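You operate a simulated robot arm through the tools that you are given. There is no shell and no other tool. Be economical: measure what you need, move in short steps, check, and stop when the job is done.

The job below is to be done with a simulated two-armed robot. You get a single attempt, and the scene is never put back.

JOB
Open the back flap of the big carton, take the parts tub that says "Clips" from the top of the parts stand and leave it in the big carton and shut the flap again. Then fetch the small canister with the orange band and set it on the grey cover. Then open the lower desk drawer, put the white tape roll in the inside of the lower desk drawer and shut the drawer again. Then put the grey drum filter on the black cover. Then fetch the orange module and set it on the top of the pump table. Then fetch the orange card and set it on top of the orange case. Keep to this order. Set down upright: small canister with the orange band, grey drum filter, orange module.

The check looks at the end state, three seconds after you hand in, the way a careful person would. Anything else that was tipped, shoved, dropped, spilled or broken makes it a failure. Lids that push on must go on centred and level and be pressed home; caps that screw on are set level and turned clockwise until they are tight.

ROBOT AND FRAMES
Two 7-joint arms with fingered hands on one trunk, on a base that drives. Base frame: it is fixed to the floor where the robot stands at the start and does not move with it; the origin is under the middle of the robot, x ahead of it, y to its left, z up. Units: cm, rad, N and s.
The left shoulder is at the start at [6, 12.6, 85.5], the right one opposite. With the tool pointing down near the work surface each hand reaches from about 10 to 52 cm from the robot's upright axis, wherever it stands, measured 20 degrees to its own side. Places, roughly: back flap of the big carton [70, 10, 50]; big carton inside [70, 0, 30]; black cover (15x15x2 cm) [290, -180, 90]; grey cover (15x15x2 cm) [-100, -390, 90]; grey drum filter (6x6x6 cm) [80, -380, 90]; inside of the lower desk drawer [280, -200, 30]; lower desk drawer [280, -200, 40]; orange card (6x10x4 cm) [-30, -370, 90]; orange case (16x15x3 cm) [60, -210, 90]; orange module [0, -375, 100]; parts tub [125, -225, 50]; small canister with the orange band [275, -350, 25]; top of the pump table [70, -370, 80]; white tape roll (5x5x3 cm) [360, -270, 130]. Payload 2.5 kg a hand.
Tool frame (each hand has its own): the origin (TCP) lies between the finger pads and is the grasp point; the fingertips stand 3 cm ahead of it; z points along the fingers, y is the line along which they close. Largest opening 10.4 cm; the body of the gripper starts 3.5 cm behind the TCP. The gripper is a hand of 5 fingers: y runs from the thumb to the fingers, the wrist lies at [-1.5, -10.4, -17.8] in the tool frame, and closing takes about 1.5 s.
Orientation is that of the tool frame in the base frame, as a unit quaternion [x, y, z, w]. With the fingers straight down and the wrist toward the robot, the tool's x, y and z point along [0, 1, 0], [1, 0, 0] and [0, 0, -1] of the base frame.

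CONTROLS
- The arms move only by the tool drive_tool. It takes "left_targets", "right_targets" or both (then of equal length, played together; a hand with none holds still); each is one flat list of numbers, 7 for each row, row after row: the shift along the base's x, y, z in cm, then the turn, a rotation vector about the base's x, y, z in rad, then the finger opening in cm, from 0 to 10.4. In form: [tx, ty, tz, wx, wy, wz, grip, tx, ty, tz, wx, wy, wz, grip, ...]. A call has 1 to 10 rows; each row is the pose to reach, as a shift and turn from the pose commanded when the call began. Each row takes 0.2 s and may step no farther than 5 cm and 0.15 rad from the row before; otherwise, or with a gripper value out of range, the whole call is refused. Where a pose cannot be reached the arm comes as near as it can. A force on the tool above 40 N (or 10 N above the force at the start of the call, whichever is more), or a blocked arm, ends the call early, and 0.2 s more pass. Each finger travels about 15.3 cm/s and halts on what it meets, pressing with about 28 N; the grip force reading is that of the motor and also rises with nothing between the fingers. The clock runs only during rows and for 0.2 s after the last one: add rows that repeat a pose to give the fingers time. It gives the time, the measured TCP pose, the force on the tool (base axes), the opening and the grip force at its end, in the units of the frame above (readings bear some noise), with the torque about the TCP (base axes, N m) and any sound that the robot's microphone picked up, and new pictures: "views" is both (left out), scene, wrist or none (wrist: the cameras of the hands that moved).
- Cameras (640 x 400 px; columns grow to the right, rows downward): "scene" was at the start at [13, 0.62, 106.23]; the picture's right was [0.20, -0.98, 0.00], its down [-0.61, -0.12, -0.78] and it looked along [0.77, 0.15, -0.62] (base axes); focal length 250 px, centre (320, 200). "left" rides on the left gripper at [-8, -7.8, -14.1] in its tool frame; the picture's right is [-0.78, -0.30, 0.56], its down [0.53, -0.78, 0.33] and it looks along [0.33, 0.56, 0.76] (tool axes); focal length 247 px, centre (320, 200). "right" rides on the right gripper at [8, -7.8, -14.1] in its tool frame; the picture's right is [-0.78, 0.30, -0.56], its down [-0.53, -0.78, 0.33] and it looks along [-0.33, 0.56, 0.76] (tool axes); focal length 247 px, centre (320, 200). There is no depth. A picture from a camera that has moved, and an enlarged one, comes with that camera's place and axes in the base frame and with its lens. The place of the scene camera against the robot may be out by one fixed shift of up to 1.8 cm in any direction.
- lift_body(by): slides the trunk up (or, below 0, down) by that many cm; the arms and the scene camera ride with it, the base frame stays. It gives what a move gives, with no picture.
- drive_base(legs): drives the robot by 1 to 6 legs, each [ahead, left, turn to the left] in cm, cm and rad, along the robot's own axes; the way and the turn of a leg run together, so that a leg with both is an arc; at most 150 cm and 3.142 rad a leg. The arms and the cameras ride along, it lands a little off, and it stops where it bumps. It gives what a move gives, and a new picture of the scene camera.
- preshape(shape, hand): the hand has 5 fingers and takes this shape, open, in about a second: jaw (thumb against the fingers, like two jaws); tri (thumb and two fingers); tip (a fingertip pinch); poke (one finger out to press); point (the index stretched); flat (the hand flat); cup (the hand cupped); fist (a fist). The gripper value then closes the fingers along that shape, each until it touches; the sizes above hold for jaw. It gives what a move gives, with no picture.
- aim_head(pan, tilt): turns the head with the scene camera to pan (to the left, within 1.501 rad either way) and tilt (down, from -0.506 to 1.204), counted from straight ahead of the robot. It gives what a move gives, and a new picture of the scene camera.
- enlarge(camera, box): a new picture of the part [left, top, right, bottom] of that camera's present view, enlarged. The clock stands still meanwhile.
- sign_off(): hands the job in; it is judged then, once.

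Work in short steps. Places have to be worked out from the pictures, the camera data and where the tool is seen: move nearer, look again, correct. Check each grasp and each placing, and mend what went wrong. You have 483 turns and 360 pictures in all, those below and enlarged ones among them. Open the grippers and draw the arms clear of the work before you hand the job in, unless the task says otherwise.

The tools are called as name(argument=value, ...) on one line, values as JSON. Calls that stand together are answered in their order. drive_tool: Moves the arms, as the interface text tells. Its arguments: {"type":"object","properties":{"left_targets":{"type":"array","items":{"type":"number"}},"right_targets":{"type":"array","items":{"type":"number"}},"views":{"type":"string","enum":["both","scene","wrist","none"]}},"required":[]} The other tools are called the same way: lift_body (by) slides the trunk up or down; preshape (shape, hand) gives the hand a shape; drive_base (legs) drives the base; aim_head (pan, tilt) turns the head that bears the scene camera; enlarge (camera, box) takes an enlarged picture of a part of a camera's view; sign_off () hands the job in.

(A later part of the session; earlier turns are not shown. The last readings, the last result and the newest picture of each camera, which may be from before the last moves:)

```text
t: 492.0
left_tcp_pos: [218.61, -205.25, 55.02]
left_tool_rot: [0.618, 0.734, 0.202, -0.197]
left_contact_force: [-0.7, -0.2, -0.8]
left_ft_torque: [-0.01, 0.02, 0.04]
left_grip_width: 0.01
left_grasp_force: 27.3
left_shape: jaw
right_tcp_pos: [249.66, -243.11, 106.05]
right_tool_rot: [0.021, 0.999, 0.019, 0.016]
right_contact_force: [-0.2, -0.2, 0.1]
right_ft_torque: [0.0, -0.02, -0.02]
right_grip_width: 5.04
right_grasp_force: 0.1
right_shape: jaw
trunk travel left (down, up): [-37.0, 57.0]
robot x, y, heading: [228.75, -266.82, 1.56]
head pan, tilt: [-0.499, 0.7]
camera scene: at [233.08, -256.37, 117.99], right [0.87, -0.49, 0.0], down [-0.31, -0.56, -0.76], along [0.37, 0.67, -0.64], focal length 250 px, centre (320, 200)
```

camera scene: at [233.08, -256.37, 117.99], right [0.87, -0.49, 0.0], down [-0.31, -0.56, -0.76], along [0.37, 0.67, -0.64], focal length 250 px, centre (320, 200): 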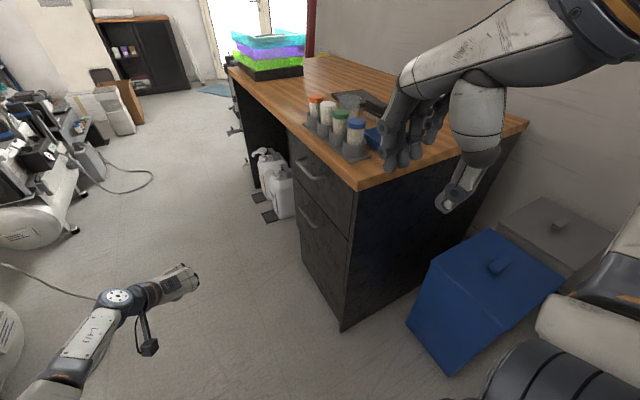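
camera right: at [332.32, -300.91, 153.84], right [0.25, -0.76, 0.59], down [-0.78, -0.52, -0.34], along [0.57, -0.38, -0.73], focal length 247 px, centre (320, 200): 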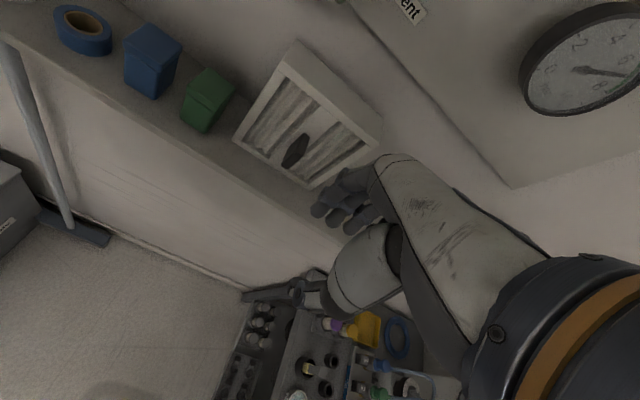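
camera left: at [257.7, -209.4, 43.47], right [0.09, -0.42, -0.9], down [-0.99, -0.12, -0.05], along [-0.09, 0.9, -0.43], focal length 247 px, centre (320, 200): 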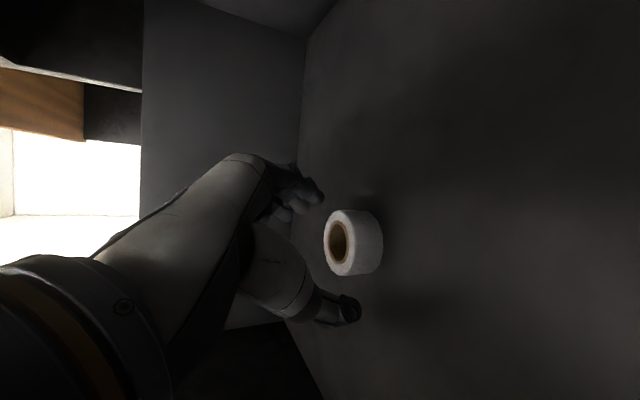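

Both drawers are flush; the drawer job is done. Next the grey drum filter on the back bench near [80, −380]. I raise the trunk and drive there.

lift_body(by=40)

drive_base(legs=[[-10, 0, 0], [0, 0, 1.58], [148, 0, 0], [0, 0, 1.571]])

aim_head(pan=0, tilt=0.65)

```text
t: 495.8
left_tcp_pos: [218.6, -205.45, 95.04]
left_tool_rot: [0.617, 0.735, 0.202, -0.198]
left_contact_force: [0.1, -1.2, 0.1]
left_ft_torque: [0.03, 0.03, 0.02]
left_grip_width: 0.0
left_grasp_force: 28.0
left_shape: jaw
right_tcp_pos: [249.7, -243.04, 146.14]
right_tool_rot: [0.02, 1.0, 0.018, 0.017]
right_contact_force: [-0.9, 0.2, -0.4]
right_ft_torque: [0.03, 0.01, 0.01]
right_grip_width: 5.02
right_grasp_force: 0.1
right_shape: jaw
trunk travel left (down, up): [-77.0, 17.0]
robot x, y, heading: [228.32, -267.01, 1.563]
head pan, tilt: [-0.499, 0.7]
```

```text
t: 511.8
left_tcp_pos: [87.36, -337.71, 95.13]
left_tool_rot: [0.739, -0.611, 0.199, 0.2]
left_contact_force: [-1.1, 0.3, 0.2]
left_ft_torque: [0.01, -0.01, 0.03]
left_grip_width: 0.01
left_grasp_force: 27.7
left_shape: jaw
right_tcp_pos: [55.69, -300.42, 146.03]
right_tool_rot: [1.0, -0.011, -0.017, 0.018]
right_contact_force: [0.1, -0.3, -0.7]
right_ft_torque: [0.02, 0.04, -0.03]
right_grip_width: 5.04
right_grasp_force: 0.1
right_shape: jaw
trunk travel left (down, up): [-77.0, 17.0]
robot x, y, heading: [76.97, -276.38, -1.566]
head pan, tilt: [-0.499, 0.7]
camera scene: at [73.33, -289.02, 158.0], right [-0.88, 0.47, 0.0], down [0.3, 0.57, -0.76], along [-0.36, -0.67, -0.64], focal length 250 px, centre (320, 200)
```

scene: 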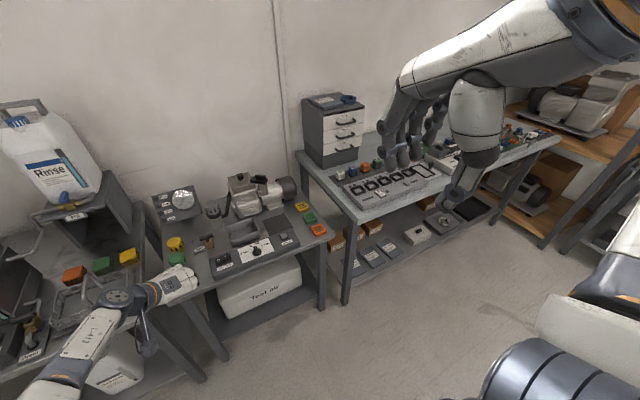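

```text
t: 512.7
left_tcp_pos: [87.39, -337.72, 95.09]
left_tool_rot: [0.739, -0.611, 0.199, 0.2]
left_contact_force: [-0.1, 0.3, 0.3]
left_ft_torque: [0.02, 0.01, 0.06]
left_grip_width: 0.0
left_grasp_force: 28.2
left_shape: jaw
right_tcp_pos: [55.7, -300.4, 146.07]
right_tool_rot: [1.0, -0.012, -0.018, 0.019]
right_contact_force: [0.5, 0.0, 0.6]
right_ft_torque: [-0.02, -0.03, 0.02]
right_grip_width: 5.05
right_grasp_force: 0.1
right_shape: jaw
trunk travel left (down, up): [-77.0, 17.0]
robot x, y, heading: [76.54, -276.4, -1.568]
head pan, tilt: [0.0, 0.649]
camera scene: at [77.39, -290.21, 158.43], right [-1.0, -0.01, 0.0], down [0.0, 0.6, -0.8], along [0.0, -0.8, -0.6], focal length 250 px, centre (320, 200)
```

scene: 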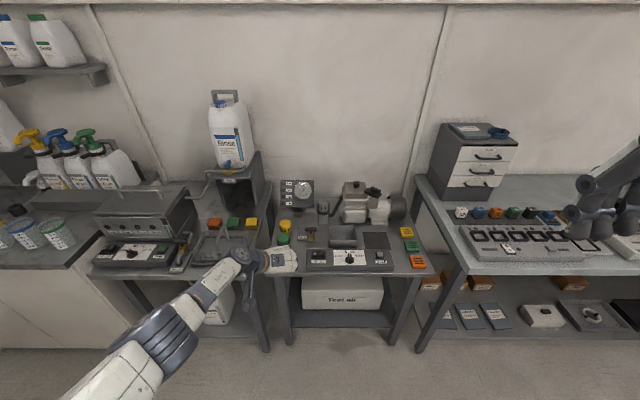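

The pump table is in front. I enlarge it and the module row.

enlarge(camera="scene", box=[250, 160, 450, 290])

enlarge(camera="scene", box=[420, 180, 620, 290])

```text
3.08 times, centred on (350, 225) of scene
camera zoom: at [77.39, -290.21, 158.43], right [-1.0, -0.01, 0.0], down [0.0, 0.6, -0.8], along [0.0, -0.8, -0.6], focal length 770 px, centre (228, 123)
```

zoom: 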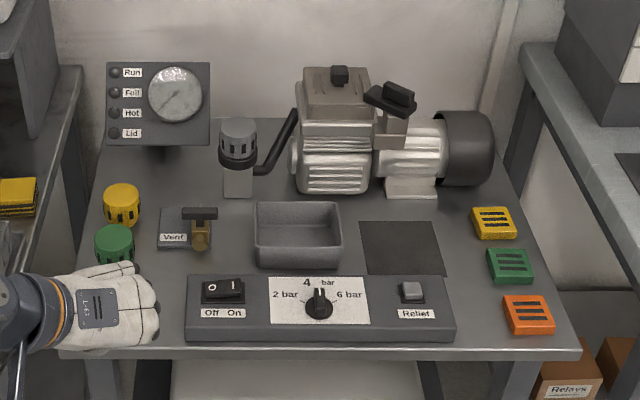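

```text
3.20 times, centred on (520, 235) of scene
camera zoom: at [77.39, -290.21, 158.43], right [-1.0, -0.01, 0.0], down [0.0, 0.6, -0.8], along [0.0, -0.8, -0.6], focal length 800 px, centre (-320, 88)
```

zoom: 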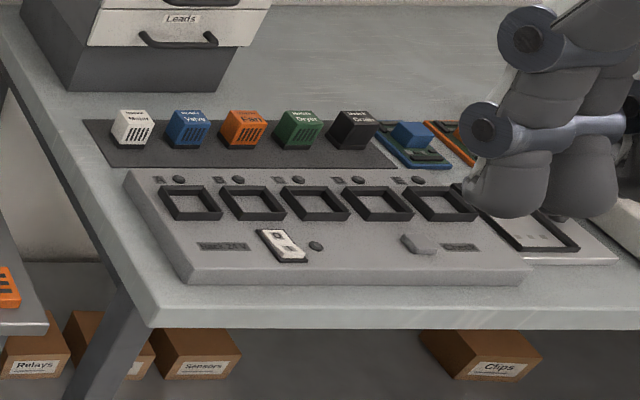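

The grey drum filter sits on a post at ≈[76, −376], z≈87–93, with the pump's black elbow close on its right. I approach and look closely with the wrist cameras.

drive_tool(left_targets=[0, 0, 4, 0, 0, 0, 3, 0, 0, 8, 0, 0, 0, 6, 0, 0, 12, 0, 0, 0, 9, 0, 0, 16, 0, 0, 0, 9.5], views="none")

drive_base(legs=[[22, -8, 0]])

enlarge(camera="left", box=[0, 0, 640, 400])

enlarge(camera="scene", box=[220, 200, 400, 330])

```text
t: 513.7
left_tcp_pos: [87.67, -337.78, 111.15]
left_tool_rot: [0.739, -0.611, 0.199, 0.2]
left_contact_force: [0.3, 0.3, 0.5]
left_ft_torque: [0.02, -0.02, 0.0]
left_grip_width: 9.49
left_grasp_force: 0.0
left_shape: jaw
right_tcp_pos: [55.8, -300.42, 146.09]
right_tool_rot: [1.0, -0.013, -0.016, 0.018]
right_contact_force: [0.9, -0.4, 0.0]
right_ft_torque: [-0.01, 0.0, 0.02]
right_grip_width: 5.01
right_grasp_force: 0.1
right_shape: jaw
trunk travel left (down, up): [-77.0, 17.0]
robot x, y, heading: [76.52, -276.38, -1.565]
head pan, tilt: [0.0, 0.649]
```

```text
t: 515.5
left_tcp_pos: [79.77, -359.8, 111.31]
left_tool_rot: [0.74, -0.611, 0.2, 0.2]
left_contact_force: [0.0, 0.1, -0.4]
left_ft_torque: [0.01, 0.01, -0.04]
left_grip_width: 9.47
left_grasp_force: 0.1
left_shape: jaw
right_tcp_pos: [47.99, -322.34, 145.98]
right_tool_rot: [1.0, -0.011, -0.016, 0.018]
right_contact_force: [0.3, 0.3, 0.7]
right_ft_torque: [-0.01, -0.01, -0.01]
right_grip_width: 5.03
right_grasp_force: 0.1
right_shape: jaw
trunk travel left (down, up): [-77.0, 17.0]
robot x, y, heading: [68.97, -298.17, -1.564]
head pan, tilt: [0.0, 0.649]
camera scene: at [69.6, -312.15, 158.43], right [-1.0, -0.01, 0.0], down [0.0, 0.6, -0.8], along [0.01, -0.8, -0.6], focal length 250 px, centre (320, 200)
```

scene: 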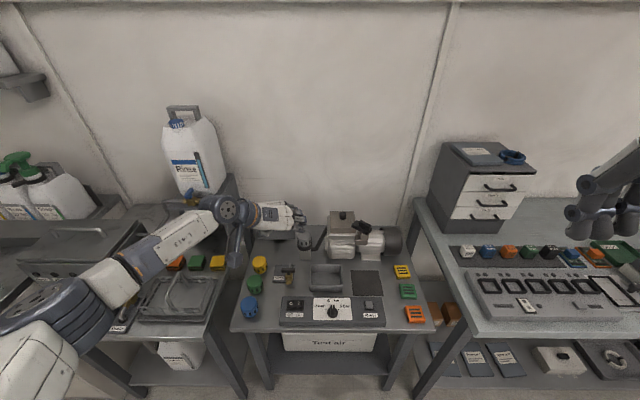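

```text
1.00 times, centred on (320, 200) of left (not enlarged: the box is as wide or as high as the picture)
camera zoom: at [85.16, -344.12, 118.3], right [0.18, 0.39, -0.9], down [0.87, -0.49, -0.03], along [-0.45, -0.78, -0.43], focal length 247 px, centre (320, 200)
```

zoom: 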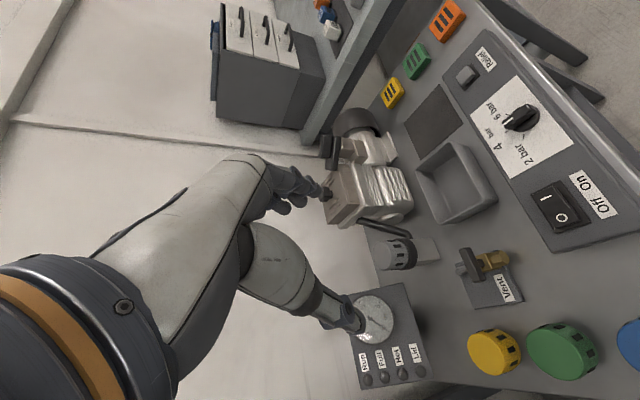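

```text
3.08 times, centred on (310, 265) of scene
camera zoom: at [69.6, -312.15, 158.43], right [-1.0, -0.01, 0.0], down [0.0, 0.6, -0.8], along [0.01, -0.8, -0.6], focal length 770 px, centre (351, 0)
```

zoom: 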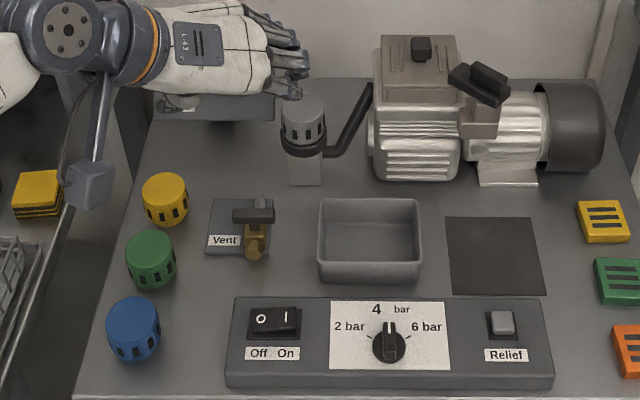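

The filter sits in a cup on the post with the elbow to its right. I'll use the right hand tool-down closing fore-aft. I retract the left hand, lower the trunk, and reposition.

drive_tool(left_targets=[0, 4, 2, 0, 0, 0, 8, 0, 8, 4, 0, 0, 0, 6, 0, 12, 6, 0, 0, 0, 5, 1, 16, 8, 0, 0, 0, 5, 2, 20, 10, 0, 0, 0, 5, 3, 23, 12, 0, 0, 0, 5], views="none")

lift_body(by=-24)

drive_base(legs=[[0, 20, 0], [10, 0, 0]])

drive_tool(right_targets=[1.5, -3.5, 0, 0, 0, 0, 8, 3, -7, 0, 0, 0, 0, 9, 4.5, -10.5, 0, 0, 0, 0, 10, 6, -14, 0, 0, 0, 0, 10, 7, -17.5, 0, 0, 0, 0, 10, 8, -21, 0, 0, 0, 0, 10, 8, -24.5, 0, 0, 0, 0, 10], views="both")

```text
t: 516.9
left_tcp_pos: [82.81, -336.56, 123.18]
left_tool_rot: [0.74, -0.611, 0.201, 0.199]
left_contact_force: [-0.7, -0.9, 0.4]
left_ft_torque: [-0.01, 0.0, 0.0]
left_grip_width: 5.03
left_grasp_force: 0.0
left_shape: jaw
right_tcp_pos: [47.93, -322.27, 146.04]
right_tool_rot: [1.0, -0.012, -0.017, 0.019]
right_contact_force: [0.2, -0.6, -0.2]
right_ft_torque: [-0.06, 0.03, 0.0]
right_grip_width: 5.04
right_grasp_force: 0.1
right_shape: jaw
trunk travel left (down, up): [-77.0, 17.0]
robot x, y, heading: [68.67, -298.29, -1.564]
head pan, tilt: [0.0, 0.649]
```

```text
t: 519.4
left_tcp_pos: [82.61, -336.74, 99.21]
left_tool_rot: [0.74, -0.611, 0.199, 0.2]
left_contact_force: [0.2, 0.0, 0.3]
left_ft_torque: [-0.02, -0.02, -0.02]
left_grip_width: 5.04
left_grasp_force: 0.1
left_shape: jaw
right_tcp_pos: [48.03, -322.25, 122.13]
right_tool_rot: [1.0, -0.011, -0.017, 0.018]
right_contact_force: [-0.4, -0.3, 0.8]
right_ft_torque: [0.0, 0.0, 0.03]
right_grip_width: 5.06
right_grasp_force: 0.1
right_shape: jaw
trunk travel left (down, up): [-53.0, 41.0]
robot x, y, heading: [68.97, -298.32, -1.561]
head pan, tilt: [0.0, 0.649]
```

```text
t: 521.7
left_tcp_pos: [103.31, -346.34, 99.22]
left_tool_rot: [0.74, -0.611, 0.199, 0.199]
left_contact_force: [-0.5, 0.7, 0.1]
left_ft_torque: [0.03, 0.02, -0.03]
left_grip_width: 5.07
left_grasp_force: 0.0
left_shape: jaw
right_tcp_pos: [68.41, -332.08, 122.17]
right_tool_rot: [1.0, -0.011, -0.017, 0.018]
right_contact_force: [0.0, -0.9, -0.3]
right_ft_torque: [0.02, 0.0, -0.01]
right_grip_width: 5.04
right_grasp_force: 0.1
right_shape: jaw
trunk travel left (down, up): [-53.0, 41.0]
robot x, y, heading: [89.14, -308.04, -1.563]
head pan, tilt: [0.0, 0.649]
camera scene: at [89.97, -321.85, 134.42], right [-1.0, -0.01, 0.0], down [-0.01, 0.61, -0.8], along [0.01, -0.8, -0.61], focal length 250 px, centre (320, 200)
```

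scene: 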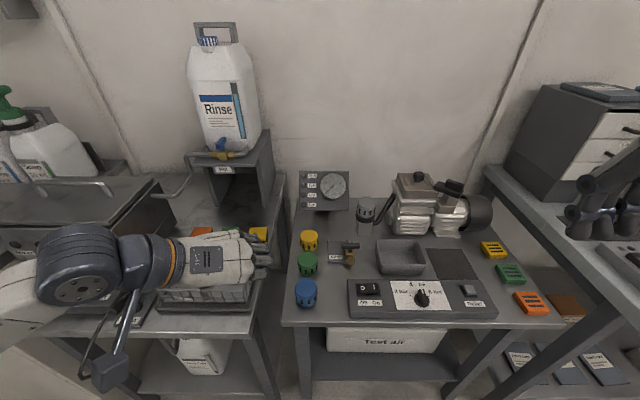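

```text
t: 523.3
left_tcp_pos: [103.2, -346.41, 99.2]
left_tool_rot: [0.74, -0.61, 0.199, 0.2]
left_contact_force: [-0.1, -0.6, 0.0]
left_ft_torque: [-0.03, -0.02, -0.01]
left_grip_width: 5.06
left_grasp_force: 0.1
left_shape: jaw
right_tcp_pos: [76.23, -356.72, 121.91]
right_tool_rot: [1.0, -0.01, -0.017, 0.018]
right_contact_force: [-0.6, 0.6, 0.0]
right_ft_torque: [0.01, 0.02, 0.0]
right_grip_width: 10.01
right_grasp_force: 0.2
right_shape: jaw
trunk travel left (down, up): [-53.0, 41.0]
robot x, y, heading: [89.06, -308.05, -1.557]
head pan, tilt: [0.0, 0.649]
camera scene: at [89.96, -321.8, 134.43], right [-1.0, -0.01, 0.0], down [-0.01, 0.6, -0.8], along [0.01, -0.8, -0.6], focal length 250 px, centre (320, 200)
camera right: at [84.91, -348.54, 135.51], right [-0.76, -0.26, 0.59], down [-0.53, 0.77, -0.34], along [-0.37, -0.58, -0.73], focal length 247 px, centre (320, 200)
```

scene: 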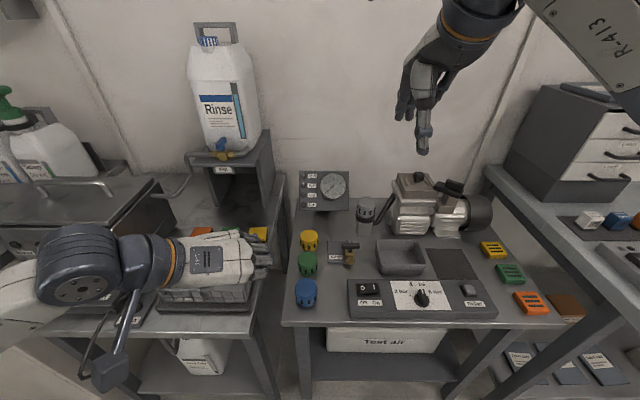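
right: 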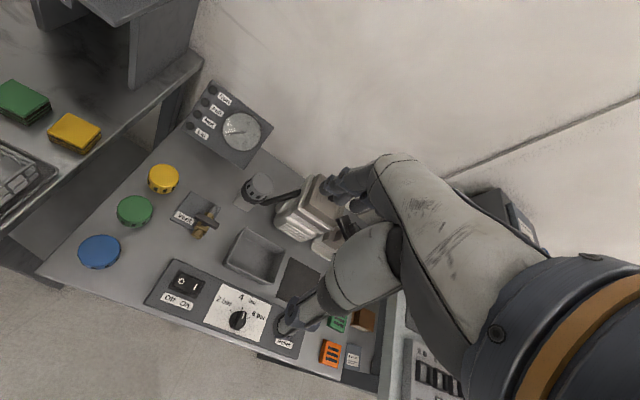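

I bring the right hand closer above the filter for a better fix.

drive_tool(right_targets=[0.2, -3.5, -2.5, 0, 0, 0, 10, 0.4, -7, -5, 0, 0, 0, 10, 0.6, -10.5, -7.5, 0, 0, 0, 10, 0.8, -14, -10, 0, 0, 0, 10], views="both")

```text
t: 524.3
left_tcp_pos: [103.21, -346.35, 99.3]
left_tool_rot: [0.741, -0.61, 0.2, 0.199]
left_contact_force: [-0.6, -0.1, -0.4]
left_ft_torque: [-0.02, 0.01, -0.03]
left_grip_width: 5.02
left_grasp_force: 0.0
left_shape: jaw
right_tcp_pos: [77.13, -370.64, 112.02]
right_tool_rot: [1.0, -0.01, -0.017, 0.019]
right_contact_force: [0.0, 0.6, -0.2]
right_ft_torque: [0.01, -0.02, 0.04]
right_grip_width: 10.01
right_grasp_force: 0.0
right_shape: jaw
trunk travel left (down, up): [-53.0, 41.0]
robot x, y, heading: [89.22, -308.37, -1.563]
head pan, tilt: [0.0, 0.649]
camera scene: at [89.98, -321.81, 134.43], right [-1.0, -0.01, 0.0], down [-0.01, 0.6, -0.8], along [0.01, -0.8, -0.6], focal length 250 px, centre (320, 200)
camera right: at [85.7, -362.49, 125.65], right [-0.76, -0.26, 0.59], down [-0.53, 0.77, -0.34], along [-0.37, -0.58, -0.73], focal length 247 px, centre (320, 200)
```

scene: 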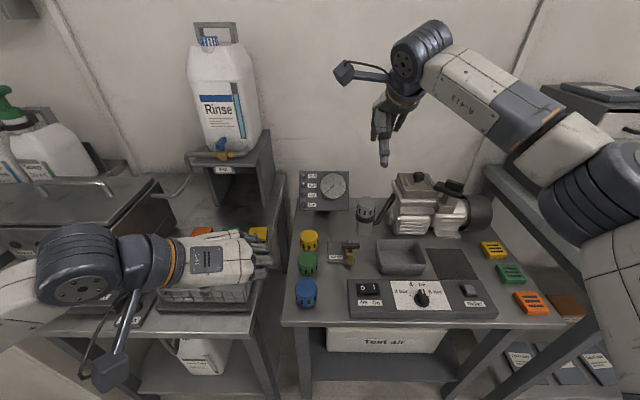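
right: 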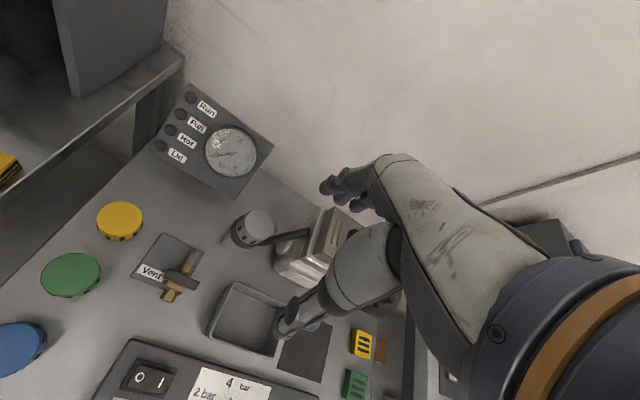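

enlarge(camera="right", box=[180, 150, 340, 290])

enlarge(camera="scene", box=[300, 160, 440, 260])

```text
2.86 times, centred on (260, 220) of right
camera zoom: at [85.7, -362.49, 125.65], right [-0.76, -0.26, 0.59], down [-0.53, 0.77, -0.34], along [-0.37, -0.58, -0.73], focal length 706 px, centre (491, 143)
```

zoom: 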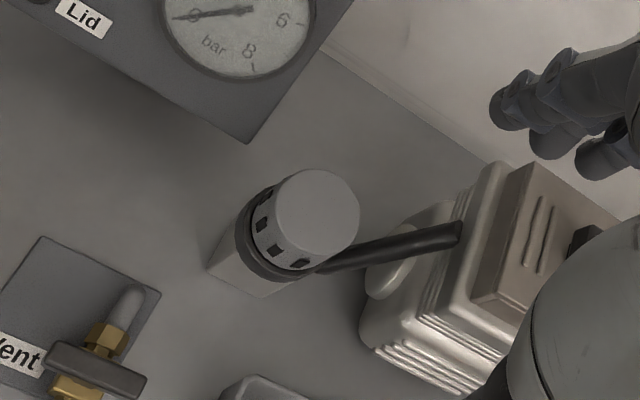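

```text
4.00 times, centred on (370, 210) of scene
camera zoom: at [89.98, -321.81, 134.43], right [-1.0, -0.01, 0.0], down [-0.01, 0.6, -0.8], along [0.01, -0.8, -0.6], focal length 1000 px, centre (120, 160)
```

zoom: 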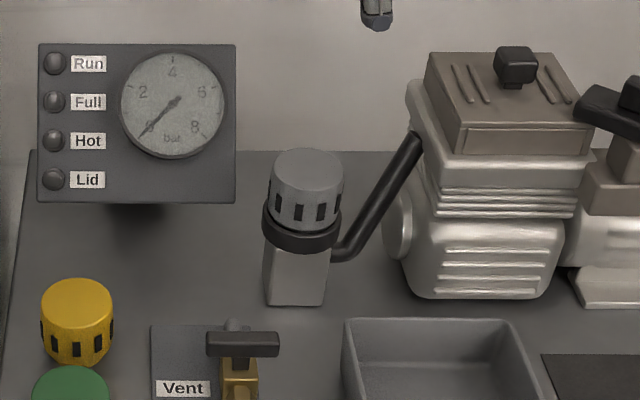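

Best estimate: filter top centre [76.5, −380.3, ~89]. I lift the left hand clear, drive 7 cm ahead and move the right hand above it.

drive_tool(left_targets=[0, 2.5, 3, 0, 0, 0, 5, 0, 5, 6, 0, 0, 0, 5, 0, 7.5, 9, 0, 0, 0, 5, 0, 10, 12, 0, 0, 0, 5], views="none")

drive_base(legs=[[7, 0, 0]])

drive_tool(right_targets=[0, -1, -3, 0, 0, 0, 10, -0.3, -2, -6, 0, 0, 0, 10, -0.5, -2.7, -9, 0, 0, 0, 10, -0.5, -2.7, -12, 0, 0, 0, 10], views="wrist")

enlarge(camera="right", box=[200, 160, 400, 340])

```text
t: 525.3
left_tcp_pos: [103.63, -337.31, 112.38]
left_tool_rot: [0.74, -0.611, 0.199, 0.198]
left_contact_force: [0.0, 0.9, -0.9]
left_ft_torque: [0.02, 0.04, -0.04]
left_grip_width: 5.02
left_grasp_force: 0.1
left_shape: jaw
left hand out of reach, approached as far as the arm can: row 2, 3, 4
right_tcp_pos: [76.89, -370.53, 112.12]
right_tool_rot: [1.0, -0.01, -0.017, 0.019]
right_contact_force: [0.3, 0.7, -0.8]
right_ft_torque: [0.01, 0.03, 0.02]
right_grip_width: 9.98
right_grasp_force: 0.1
right_shape: jaw
trunk travel left (down, up): [-53.0, 41.0]
robot x, y, heading: [89.45, -308.1, -1.563]
head pan, tilt: [0.0, 0.649]
```

```text
t: 526.3
left_tcp_pos: [103.78, -344.51, 112.4]
left_tool_rot: [0.739, -0.612, 0.199, 0.198]
left_contact_force: [-0.4, 0.5, 0.8]
left_ft_torque: [0.04, -0.01, -0.01]
left_grip_width: 5.02
left_grasp_force: 0.0
left_shape: jaw
right_tcp_pos: [76.98, -377.6, 111.95]
right_tool_rot: [1.0, -0.011, -0.016, 0.018]
right_contact_force: [-0.9, 0.3, -0.1]
right_ft_torque: [0.01, 0.02, 0.02]
right_grip_width: 10.02
right_grasp_force: 0.0
right_shape: jaw
trunk travel left (down, up): [-53.0, 41.0]
robot x, y, heading: [89.41, -315.2, -1.554]
head pan, tilt: [0.0, 0.649]
camera scene: at [89.99, -328.81, 134.42], right [-1.0, -0.01, 0.0], down [0.0, 0.61, -0.8], along [0.01, -0.8, -0.61], focal length 250 px, centre (320, 200)
```

scene: 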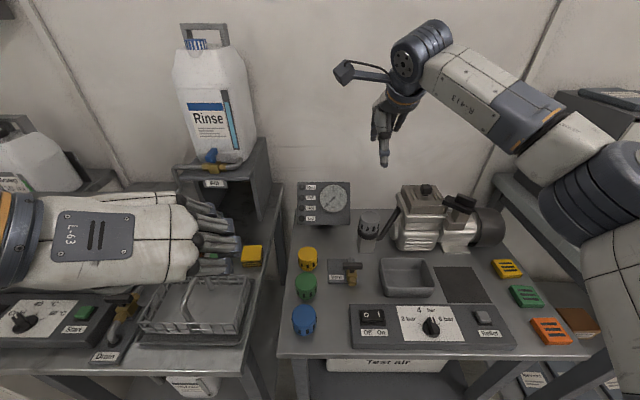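

```text
t: 527.3
left_tcp_pos: [103.79, -344.39, 112.45]
left_tool_rot: [0.739, -0.612, 0.199, 0.199]
left_contact_force: [-1.0, 0.0, 1.0]
left_ft_torque: [0.0, -0.02, -0.02]
left_grip_width: 5.03
left_grasp_force: 0.0
left_shape: jaw
right_tcp_pos: [76.52, -380.19, 99.84]
right_tool_rot: [1.0, -0.011, -0.018, 0.019]
right_contact_force: [-0.6, 0.9, -0.1]
right_ft_torque: [0.0, -0.06, 0.0]
right_grip_width: 10.0
right_grasp_force: 0.0
right_shape: jaw
trunk travel left (down, up): [-53.0, 41.0]
robot x, y, heading: [89.33, -315.23, -1.557]
head pan, tilt: [0.0, 0.649]
camera right: at [85.14, -372.08, 113.6], right [-0.76, -0.26, 0.59], down [-0.53, 0.78, -0.34], along [-0.37, -0.58, -0.73], focal length 247 px, centre (320, 200)
```

right: 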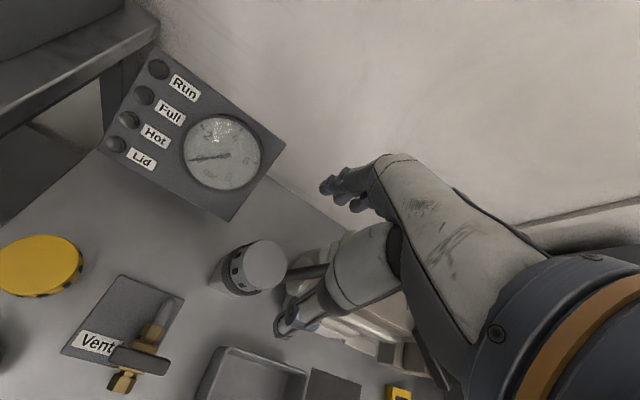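

```text
2.22 times, centred on (300, 250) of right
camera zoom: at [85.14, -372.08, 113.6], right [-0.76, -0.26, 0.59], down [-0.53, 0.78, -0.34], along [-0.37, -0.58, -0.73], focal length 549 px, centre (364, 89)
```

zoom: 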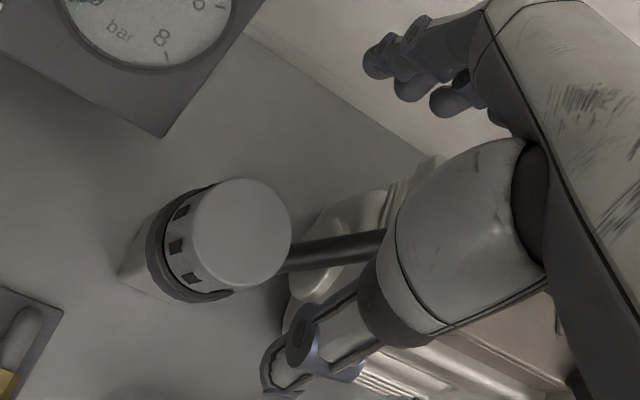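

Filter top centre fixed at [75.9, −380.7, 88], Ø≈4.8. I descend carefully, offset slightly to +x away from the pipe.

drive_tool(right_targets=[0, -0.3, -2.5, 0, 0, 0, 9, 0, -0.5, -5, 0, 0, 0, 8.5, 0, -0.5, -7.5, 0, 0, 0, 8.5, 0, -0.5, -9.5, 0, 0, 0, 8.5], views="both")

```text
t: 528.3
left_tcp_pos: [103.7, -344.37, 112.4]
left_tool_rot: [0.739, -0.612, 0.199, 0.199]
left_contact_force: [-0.1, 0.1, 0.0]
left_ft_torque: [0.0, -0.04, -0.02]
left_grip_width: 5.05
left_grasp_force: 0.0
left_shape: jaw
right_tcp_pos: [76.34, -380.8, 90.57]
right_tool_rot: [1.0, -0.011, -0.018, 0.019]
right_contact_force: [-0.2, -0.4, 0.4]
right_ft_torque: [0.0, -0.02, 0.02]
right_grip_width: 8.54
right_grasp_force: 0.0
right_shape: jaw
trunk travel left (down, up): [-53.0, 41.0]
robot x, y, heading: [89.1, -314.97, -1.559]
head pan, tilt: [0.0, 0.649]
camera scene: at [89.99, -328.75, 134.43], right [-1.0, -0.01, 0.0], down [0.0, 0.6, -0.8], along [0.01, -0.8, -0.6], focal length 250 px, centre (320, 200)
camera right: at [85.07, -372.52, 104.26], right [-0.76, -0.26, 0.59], down [-0.53, 0.78, -0.34], along [-0.37, -0.58, -0.73], focal length 247 px, centre (320, 200)
```

scene: 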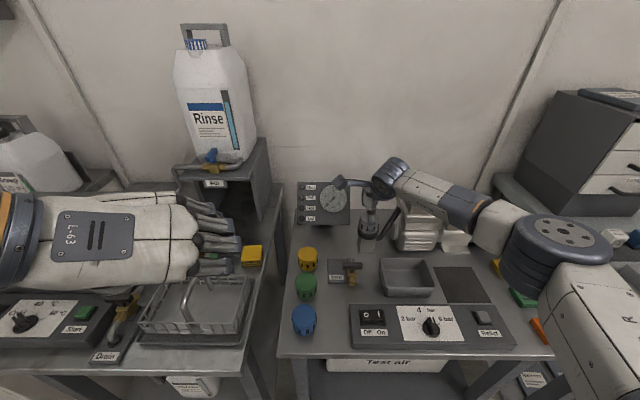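
right: 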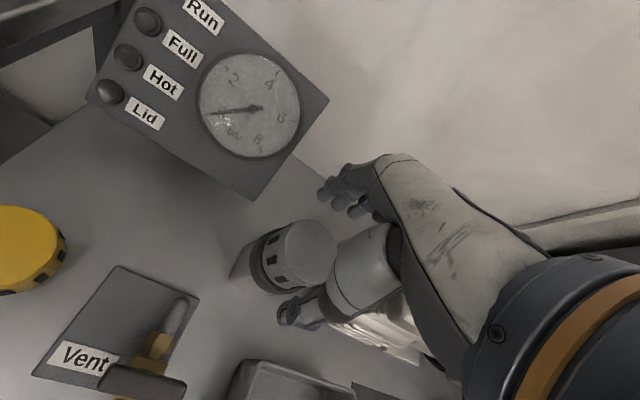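

Aligned. I descend 3.2 cm and close.

drive_tool(right_targets=[0, 0, -1.2, 0, 0, 0, 8.5, 0, 0, -2.4, 0, 0, 0, 8.5, 0, 0, -3.2, 0, 0, 0, 8.5, 0, 0, -3.2, 0, 0, 0, 6, 0, 0, -3.2, 0, 0, 0, 4, 0, 0, -3.2, 0, 0, 0, 3, 0, 0, -3.2, 0, 0, 0, 3], views="wrist")

```text
t: 529.9
left_tcp_pos: [103.79, -344.51, 112.45]
left_tool_rot: [0.739, -0.612, 0.199, 0.199]
left_contact_force: [0.1, -0.5, 0.5]
left_ft_torque: [-0.02, -0.04, -0.02]
left_grip_width: 5.03
left_grasp_force: 0.0
left_shape: jaw
right_tcp_pos: [76.5, -380.68, 87.36]
right_tool_rot: [1.0, -0.011, -0.016, 0.019]
right_contact_force: [0.6, 0.1, 0.0]
right_ft_torque: [0.01, -0.03, 0.05]
right_grip_width: 4.38
right_grasp_force: 27.6
right_shape: jaw
trunk travel left (down, up): [-53.0, 41.0]
robot x, y, heading: [89.25, -315.06, -1.558]
head pan, tilt: [0.0, 0.649]
camera right: at [85.14, -372.5, 101.07], right [-0.76, -0.26, 0.59], down [-0.53, 0.78, -0.34], along [-0.37, -0.58, -0.73], focal length 247 px, centre (320, 200)
```

right: 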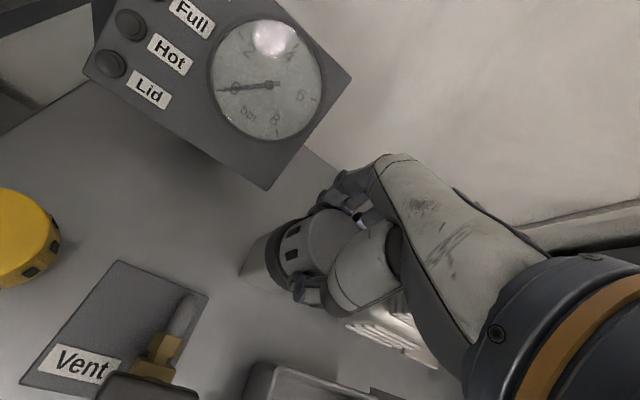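

Gripped at 4.4 cm. I lift straight up slowly with the arm.

drive_tool(right_targets=[0, 0, 1, 0, 0, 0, 3, 0, 0, 2.5, 0, 0, 0, 3, 0, 0, 4.5, 0, 0, 0, 3, 0, 0, 7, 0, 0, 0, 3, 0, 0, 10, 0, 0, 0, 3, 0, 0, 13, 0, 0, 0, 3, 0, 0, 17, 0, 0, 0, 3], views="both")

```text
t: 531.5
left_tcp_pos: [103.75, -344.48, 112.4]
left_tool_rot: [0.739, -0.612, 0.199, 0.198]
left_contact_force: [-0.2, -0.6, 0.2]
left_ft_torque: [-0.04, -0.03, -0.02]
left_grip_width: 5.08
left_grasp_force: 0.0
left_shape: jaw
right_tcp_pos: [76.39, -380.53, 104.36]
right_tool_rot: [1.0, -0.011, -0.016, 0.018]
right_contact_force: [-0.1, 0.1, -0.3]
right_ft_torque: [-0.01, 0.0, -0.01]
right_grip_width: 4.36
right_grasp_force: 28.4
right_shape: jaw
trunk travel left (down, up): [-53.0, 41.0]
robot x, y, heading: [89.2, -315.12, -1.56]
head pan, tilt: [0.0, 0.649]
camera scene: at [90.01, -328.71, 134.43], right [-1.0, -0.01, 0.0], down [-0.01, 0.6, -0.8], along [0.01, -0.8, -0.6], focal length 250 px, centre (320, 200)
camera right: at [85.14, -372.32, 118.02], right [-0.76, -0.26, 0.59], down [-0.53, 0.78, -0.34], along [-0.37, -0.58, -0.73], focal length 247 px, centre (320, 200)
```

scene: 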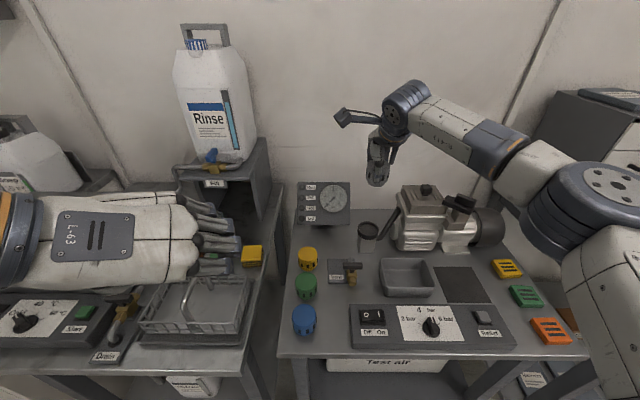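
right: 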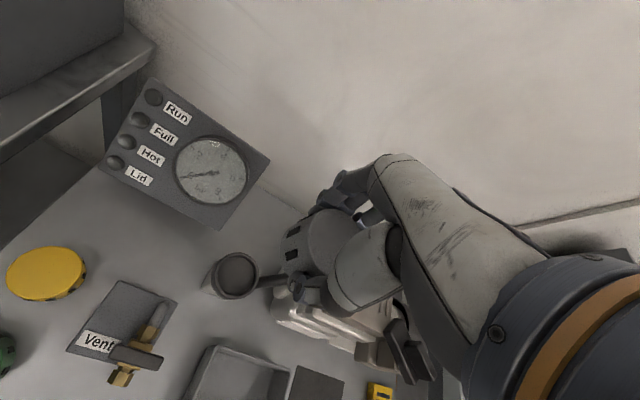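

Filter is out. I raise 22 cm, back off, and drive round to the desk front for the black cover.

lift_body(by=24)

drive_base(legs=[[-38, 0, 0], [0, 0, 1.56], [120, 0, 0], [0, 105, 0]])

aim_head(pan=-0.05, tilt=0.75)

```text
t: 534.0
left_tcp_pos: [103.89, -344.28, 136.45]
left_tool_rot: [0.74, -0.611, 0.199, 0.199]
left_contact_force: [-0.2, -0.1, -0.2]
left_ft_torque: [0.03, -0.02, 0.02]
left_grip_width: 5.02
left_grasp_force: 0.0
left_shape: jaw
right_tcp_pos: [76.39, -380.5, 128.24]
right_tool_rot: [1.0, -0.011, -0.017, 0.02]
right_contact_force: [0.8, -0.6, -1.1]
right_ft_torque: [0.0, -0.02, 0.01]
right_grip_width: 4.39
right_grasp_force: 27.9
right_shape: jaw
trunk travel left (down, up): [-77.0, 17.0]
robot x, y, heading: [89.27, -315.17, -1.558]
head pan, tilt: [0.0, 0.649]
```

```text
t: 550.8
left_tcp_pos: [234.64, -156.22, 136.36]
left_tool_rot: [0.954, 0.098, 0.283, -0.002]
left_contact_force: [-0.1, 0.4, 0.1]
left_ft_torque: [-0.02, 0.03, 0.02]
left_grip_width: 5.06
left_grasp_force: 0.1
left_shape: jaw
right_tcp_pos: [271.31, -183.08, 128.24]
right_tool_rot: [0.708, 0.705, 0.002, 0.025]
right_contact_force: [0.3, -0.5, -0.2]
right_ft_torque: [0.01, 0.03, -0.04]
right_grip_width: 4.33
right_grasp_force: 28.0
right_shape: jaw
trunk travel left (down, up): [-77.0, 17.0]
robot x, y, heading: [205.3, -170.85, 0.025]
head pan, tilt: [0.0, 0.649]
camera scene: at [218.76, -171.97, 158.43], right [0.02, -1.0, 0.0], down [-0.6, -0.01, -0.8], along [0.8, 0.02, -0.6], focal length 250 px, centre (320, 200)
```

scene: 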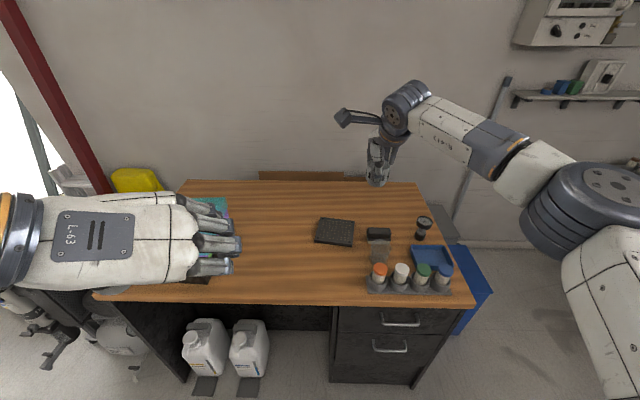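

```text
t: 551.5
left_tcp_pos: [234.67, -156.25, 136.49]
left_tool_rot: [0.954, 0.098, 0.282, -0.002]
left_contact_force: [0.0, 0.7, 0.6]
left_ft_torque: [-0.03, 0.01, 0.02]
left_grip_width: 5.03
left_grasp_force: 0.1
left_shape: jaw
right_tcp_pos: [271.24, -183.09, 128.34]
right_tool_rot: [0.709, 0.705, 0.001, 0.026]
right_contact_force: [-0.3, 0.8, -0.3]
right_ft_torque: [0.0, -0.01, 0.0]
right_grip_width: 4.35
right_grasp_force: 27.9
right_shape: jaw
trunk travel left (down, up): [-77.0, 17.0]
robot x, y, heading: [205.78, -171.11, 0.023]
head pan, tilt: [-0.051, 0.75]
camera scene: at [218.36, -172.41, 157.57], right [-0.03, -1.0, 0.0], down [-0.68, 0.02, -0.73], along [0.73, -0.02, -0.68], focal length 250 px, centre (320, 200)
```

scene: 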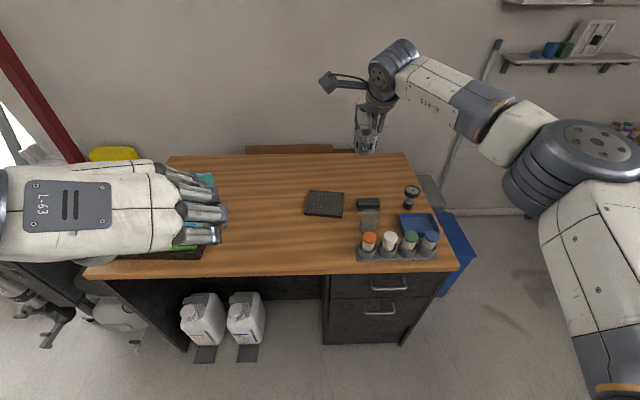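

The black perforated cover is at ≈[290, −176.4, 89]. I move the filter over it and look with the wrist camera.

drive_base(legs=[[17.5, 6, -0.023]])

lift_body(by=-14)

enlarge(camera="right", box=[0, 0, 640, 400])

```text
t: 553.0
left_tcp_pos: [252.17, -151.06, 136.38]
left_tool_rot: [0.956, 0.084, 0.282, 0.001]
left_contact_force: [0.5, 1.2, 0.2]
left_ft_torque: [0.0, 0.01, -0.02]
left_grip_width: 5.05
left_grasp_force: 0.1
left_shape: jaw
right_tcp_pos: [287.99, -178.69, 128.27]
right_tool_rot: [0.719, 0.695, 0.002, 0.025]
right_contact_force: [-0.2, 0.6, -0.4]
right_ft_torque: [-0.01, -0.01, -0.01]
right_grip_width: 4.32
right_grasp_force: 28.1
right_shape: jaw
trunk travel left (down, up): [-77.0, 17.0]
robot x, y, heading: [222.72, -165.2, -0.001]
head pan, tilt: [-0.051, 0.75]
camera scene: at [235.48, -166.62, 157.57], right [-0.05, -1.0, 0.0], down [-0.68, 0.04, -0.73], along [0.73, -0.04, -0.68], focal length 250 px, centre (320, 200)
```

scene: 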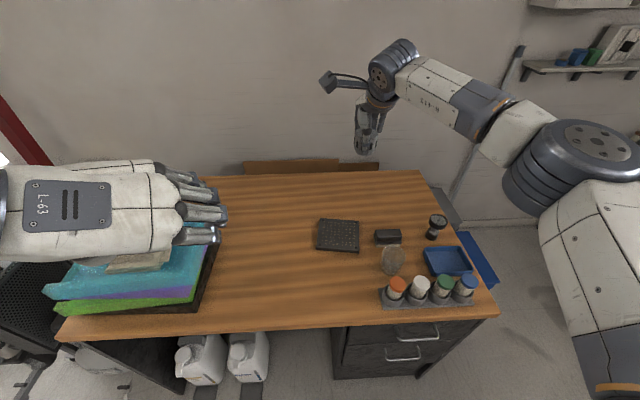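

```text
t: 554.7
left_tcp_pos: [252.16, -151.08, 122.43]
left_tool_rot: [0.956, 0.085, 0.282, 0.001]
left_contact_force: [-0.3, 0.0, -0.4]
left_ft_torque: [0.0, 0.0, 0.02]
left_grip_width: 5.07
left_grasp_force: 0.1
left_shape: jaw
right_tcp_pos: [288.06, -178.7, 114.18]
right_tool_rot: [0.718, 0.695, 0.002, 0.025]
right_contact_force: [0.2, 0.0, -1.0]
right_ft_torque: [0.01, 0.02, -0.01]
right_grip_width: 4.34
right_grasp_force: 28.0
right_shape: jaw
trunk travel left (down, up): [-63.0, 31.0]
robot x, y, heading: [222.42, -164.86, -0.009]
head pan, tilt: [-0.051, 0.75]
```

```text
1.00 times, centred on (320, 200) of right (not enlarged: the box is as wide or as high as the picture)
camera zoom: at [279.99, -169.94, 127.98], right [0.25, -0.77, 0.59], down [-0.78, -0.52, -0.34], along [0.57, -0.38, -0.73], focal length 247 px, centre (320, 200)
```

zoom: 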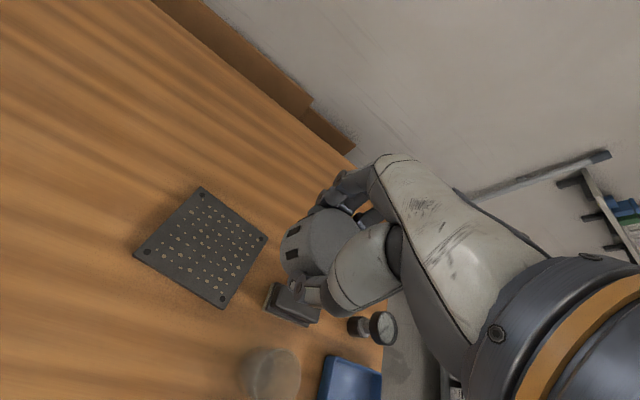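

Cover centre ≈(291, −175). I adjust the base by (3, 3.5) and lower further.

drive_base(legs=[[3, 3.6, 0]])

lift_body(by=-12)

enlarge(camera="right", box=[80, 120, 400, 360])

```text
t: 555.6
left_tcp_pos: [255.32, -147.31, 122.33]
left_tool_rot: [0.956, 0.086, 0.281, 0.002]
left_contact_force: [-0.3, 0.4, 0.9]
left_ft_torque: [-0.02, 0.02, 0.03]
left_grip_width: 5.02
left_grasp_force: 0.1
left_shape: jaw
right_tcp_pos: [291.05, -175.04, 114.28]
right_tool_rot: [0.718, 0.695, 0.0, 0.025]
right_contact_force: [-0.3, 0.9, -0.2]
right_ft_torque: [-0.02, 0.0, -0.01]
right_grip_width: 4.31
right_grasp_force: 28.4
right_shape: jaw
trunk travel left (down, up): [-63.0, 31.0]
robot x, y, heading: [225.56, -161.35, -0.007]
head pan, tilt: [-0.051, 0.75]
camera scene: at [238.51, -162.91, 143.56], right [-0.05, -1.0, 0.0], down [-0.68, 0.04, -0.73], along [0.73, -0.04, -0.68], focal length 250 px, centre (320, 200)
```

scene: 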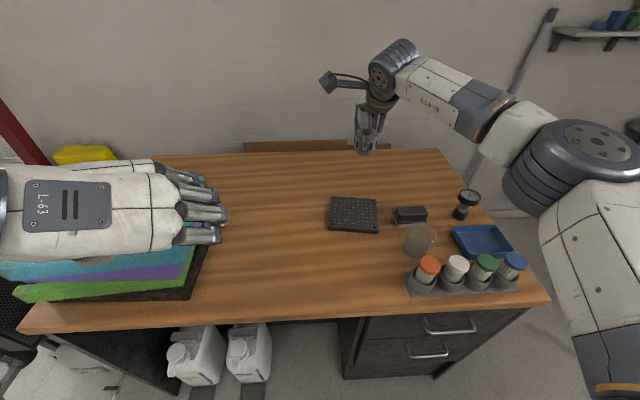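

```text
t: 557.1
left_tcp_pos: [255.19, -147.49, 110.43]
left_tool_rot: [0.956, 0.085, 0.281, 0.002]
left_contact_force: [-0.7, -0.1, -0.8]
left_ft_torque: [0.01, 0.0, -0.02]
left_grip_width: 5.04
left_grasp_force: 0.0
left_shape: jaw
right_tcp_pos: [290.95, -175.06, 102.39]
right_tool_rot: [0.719, 0.695, 0.001, 0.025]
right_contact_force: [-0.1, -0.8, 0.2]
right_ft_torque: [0.05, -0.02, 0.01]
right_grip_width: 4.33
right_grasp_force: 28.1
right_shape: jaw
trunk travel left (down, up): [-51.0, 43.0]
robot x, y, heading: [225.67, -161.29, -0.003]
head pan, tilt: [-0.051, 0.75]
```

```text
1.67 times, centred on (240, 240) of right
camera zoom: at [282.99, -166.32, 115.98], right [0.25, -0.77, 0.59], down [-0.78, -0.52, -0.34], along [0.57, -0.38, -0.73], focal length 412 px, centre (453, 133)
```

zoom: 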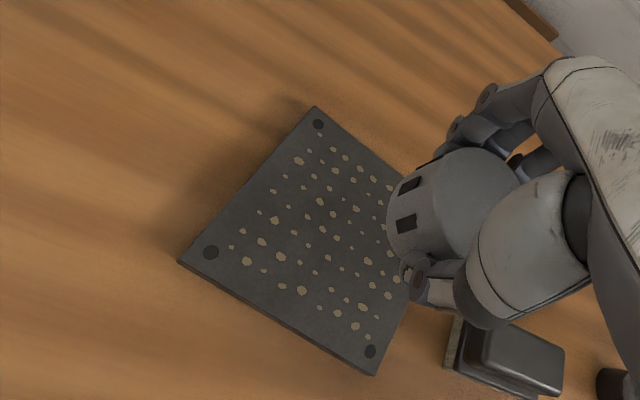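

Centred within 0.5 cm. I raise the left hand clear of the trays, then lower in small steps.

drive_tool(left_targets=[-1, 0, 4, 0, 0, 0, 5, -2, 0, 8, 0, 0, 0, 5, -3, 0, 12, 0, 0, 0, 5], views="none")

lift_body(by=-5)

lift_body(by=-1.2)

lift_body(by=-0.8)

```text
t: 557.9
left_tcp_pos: [252.09, -147.36, 122.68]
left_tool_rot: [0.956, 0.085, 0.281, 0.002]
left_contact_force: [1.1, -0.5, 0.0]
left_ft_torque: [0.01, 0.01, 0.02]
left_grip_width: 5.05
left_grasp_force: 0.1
left_shape: jaw
right_tcp_pos: [291.07, -175.08, 102.23]
right_tool_rot: [0.719, 0.695, 0.001, 0.026]
right_contact_force: [-0.4, -1.0, -1.1]
right_ft_torque: [-0.01, 0.01, 0.03]
right_grip_width: 4.34
right_grasp_force: 27.7
right_shape: jaw
trunk travel left (down, up): [-51.0, 43.0]
robot x, y, heading: [225.68, -161.55, -0.009]
head pan, tilt: [-0.051, 0.75]
```

```text
t: 558.8
left_tcp_pos: [252.15, -147.2, 117.62]
left_tool_rot: [0.956, 0.085, 0.281, 0.001]
left_contact_force: [0.0, -0.8, 0.3]
left_ft_torque: [-0.02, 0.02, -0.04]
left_grip_width: 5.06
left_grasp_force: 0.1
left_shape: jaw
right_tcp_pos: [291.02, -175.16, 97.32]
right_tool_rot: [0.719, 0.695, 0.001, 0.025]
right_contact_force: [-0.3, -0.5, -0.9]
right_ft_torque: [0.01, 0.01, -0.06]
right_grip_width: 4.33
right_grasp_force: 28.0
right_shape: jaw
trunk travel left (down, up): [-46.0, 48.0]
robot x, y, heading: [225.3, -161.29, -0.004]
head pan, tilt: [-0.051, 0.75]
```

```text
t: 559.4
left_tcp_pos: [252.14, -147.21, 116.36]
left_tool_rot: [0.956, 0.084, 0.281, 0.001]
left_contact_force: [0.4, -0.5, -0.3]
left_ft_torque: [0.0, 0.01, 0.02]
left_grip_width: 5.07
left_grasp_force: 0.0
left_shape: jaw
right_tcp_pos: [291.0, -175.07, 96.18]
right_tool_rot: [0.719, 0.695, 0.002, 0.025]
right_contact_force: [0.1, 0.3, -0.8]
right_ft_torque: [0.02, 0.0, 0.05]
right_grip_width: 4.34
right_grasp_force: 27.9
right_shape: jaw
trunk travel left (down, up): [-44.8, 49.2]
robot x, y, heading: [225.39, -161.77, -0.004]
head pan, tilt: [-0.051, 0.75]
```

```text
t: 560.0
left_tcp_pos: [252.05, -147.3, 115.57]
left_tool_rot: [0.956, 0.085, 0.282, 0.001]
left_contact_force: [-0.2, -0.4, 0.0]
left_ft_torque: [-0.01, 0.01, -0.01]
left_grip_width: 5.03
left_grasp_force: 0.0
left_shape: jaw
right_tcp_pos: [290.85, -175.06, 95.31]
right_tool_rot: [0.719, 0.695, 0.002, 0.025]
right_contact_force: [-0.9, -0.2, 0.3]
right_ft_torque: [-0.03, 0.02, 0.0]
right_grip_width: 4.33
right_grasp_force: 27.8
right_shape: jaw
trunk travel left (down, up): [-44.0, 50.0]
robot x, y, heading: [225.55, -161.65, -0.005]
head pan, tilt: [-0.051, 0.75]
```

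enlarge(camera="right", box=[180, 150, 420, 330])

lift_body(by=-0.8)

lift_body(by=-0.8)

```text
2.22 times, centred on (300, 240) of right
camera zoom: at [282.99, -166.32, 108.97], right [0.25, -0.77, 0.59], down [-0.78, -0.52, -0.34], along [0.57, -0.38, -0.73], focal length 549 px, centre (364, 111)
```

zoom: 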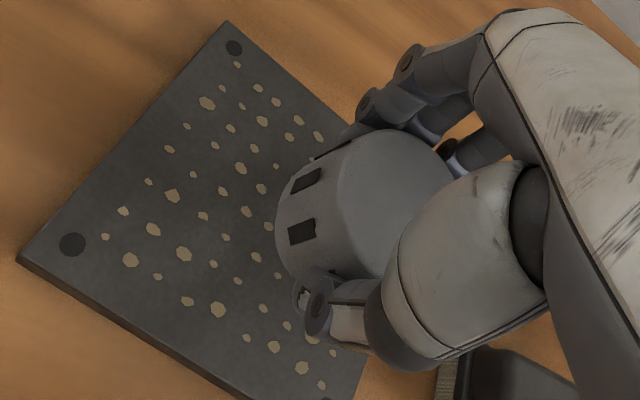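

```text
t: 560.6
left_tcp_pos: [252.26, -147.27, 114.75]
left_tool_rot: [0.956, 0.085, 0.282, 0.001]
left_contact_force: [-0.4, 0.5, -1.1]
left_ft_torque: [-0.01, -0.03, 0.01]
left_grip_width: 5.01
left_grasp_force: 0.1
left_shape: jaw
right_tcp_pos: [291.02, -175.02, 94.5]
right_tool_rot: [0.719, 0.695, 0.001, 0.026]
right_contact_force: [-0.1, 0.3, 0.2]
right_ft_torque: [0.0, 0.03, -0.01]
right_grip_width: 4.31
right_grasp_force: 28.0
right_shape: jaw
trunk travel left (down, up): [-43.2, 50.8]
robot x, y, heading: [225.35, -161.62, -0.004]
head pan, tilt: [-0.051, 0.75]
```

```text
t: 561.1
left_tcp_pos: [252.3, -147.24, 114.04]
left_tool_rot: [0.956, 0.086, 0.282, 0.002]
left_contact_force: [1.1, 0.0, 0.4]
left_ft_torque: [0.02, -0.03, 0.0]
left_grip_width: 5.05
left_grasp_force: 0.0
left_shape: jaw
right_tcp_pos: [290.92, -175.06, 93.77]
right_tool_rot: [0.719, 0.694, 0.001, 0.025]
right_contact_force: [-0.7, -0.8, -0.3]
right_ft_torque: [-0.01, 0.03, -0.02]
right_grip_width: 4.32
right_grasp_force: 28.6
right_shape: jaw
trunk travel left (down, up): [-42.4, 51.6]
robot x, y, heading: [225.36, -161.5, -0.005]
head pan, tilt: [-0.051, 0.75]
```

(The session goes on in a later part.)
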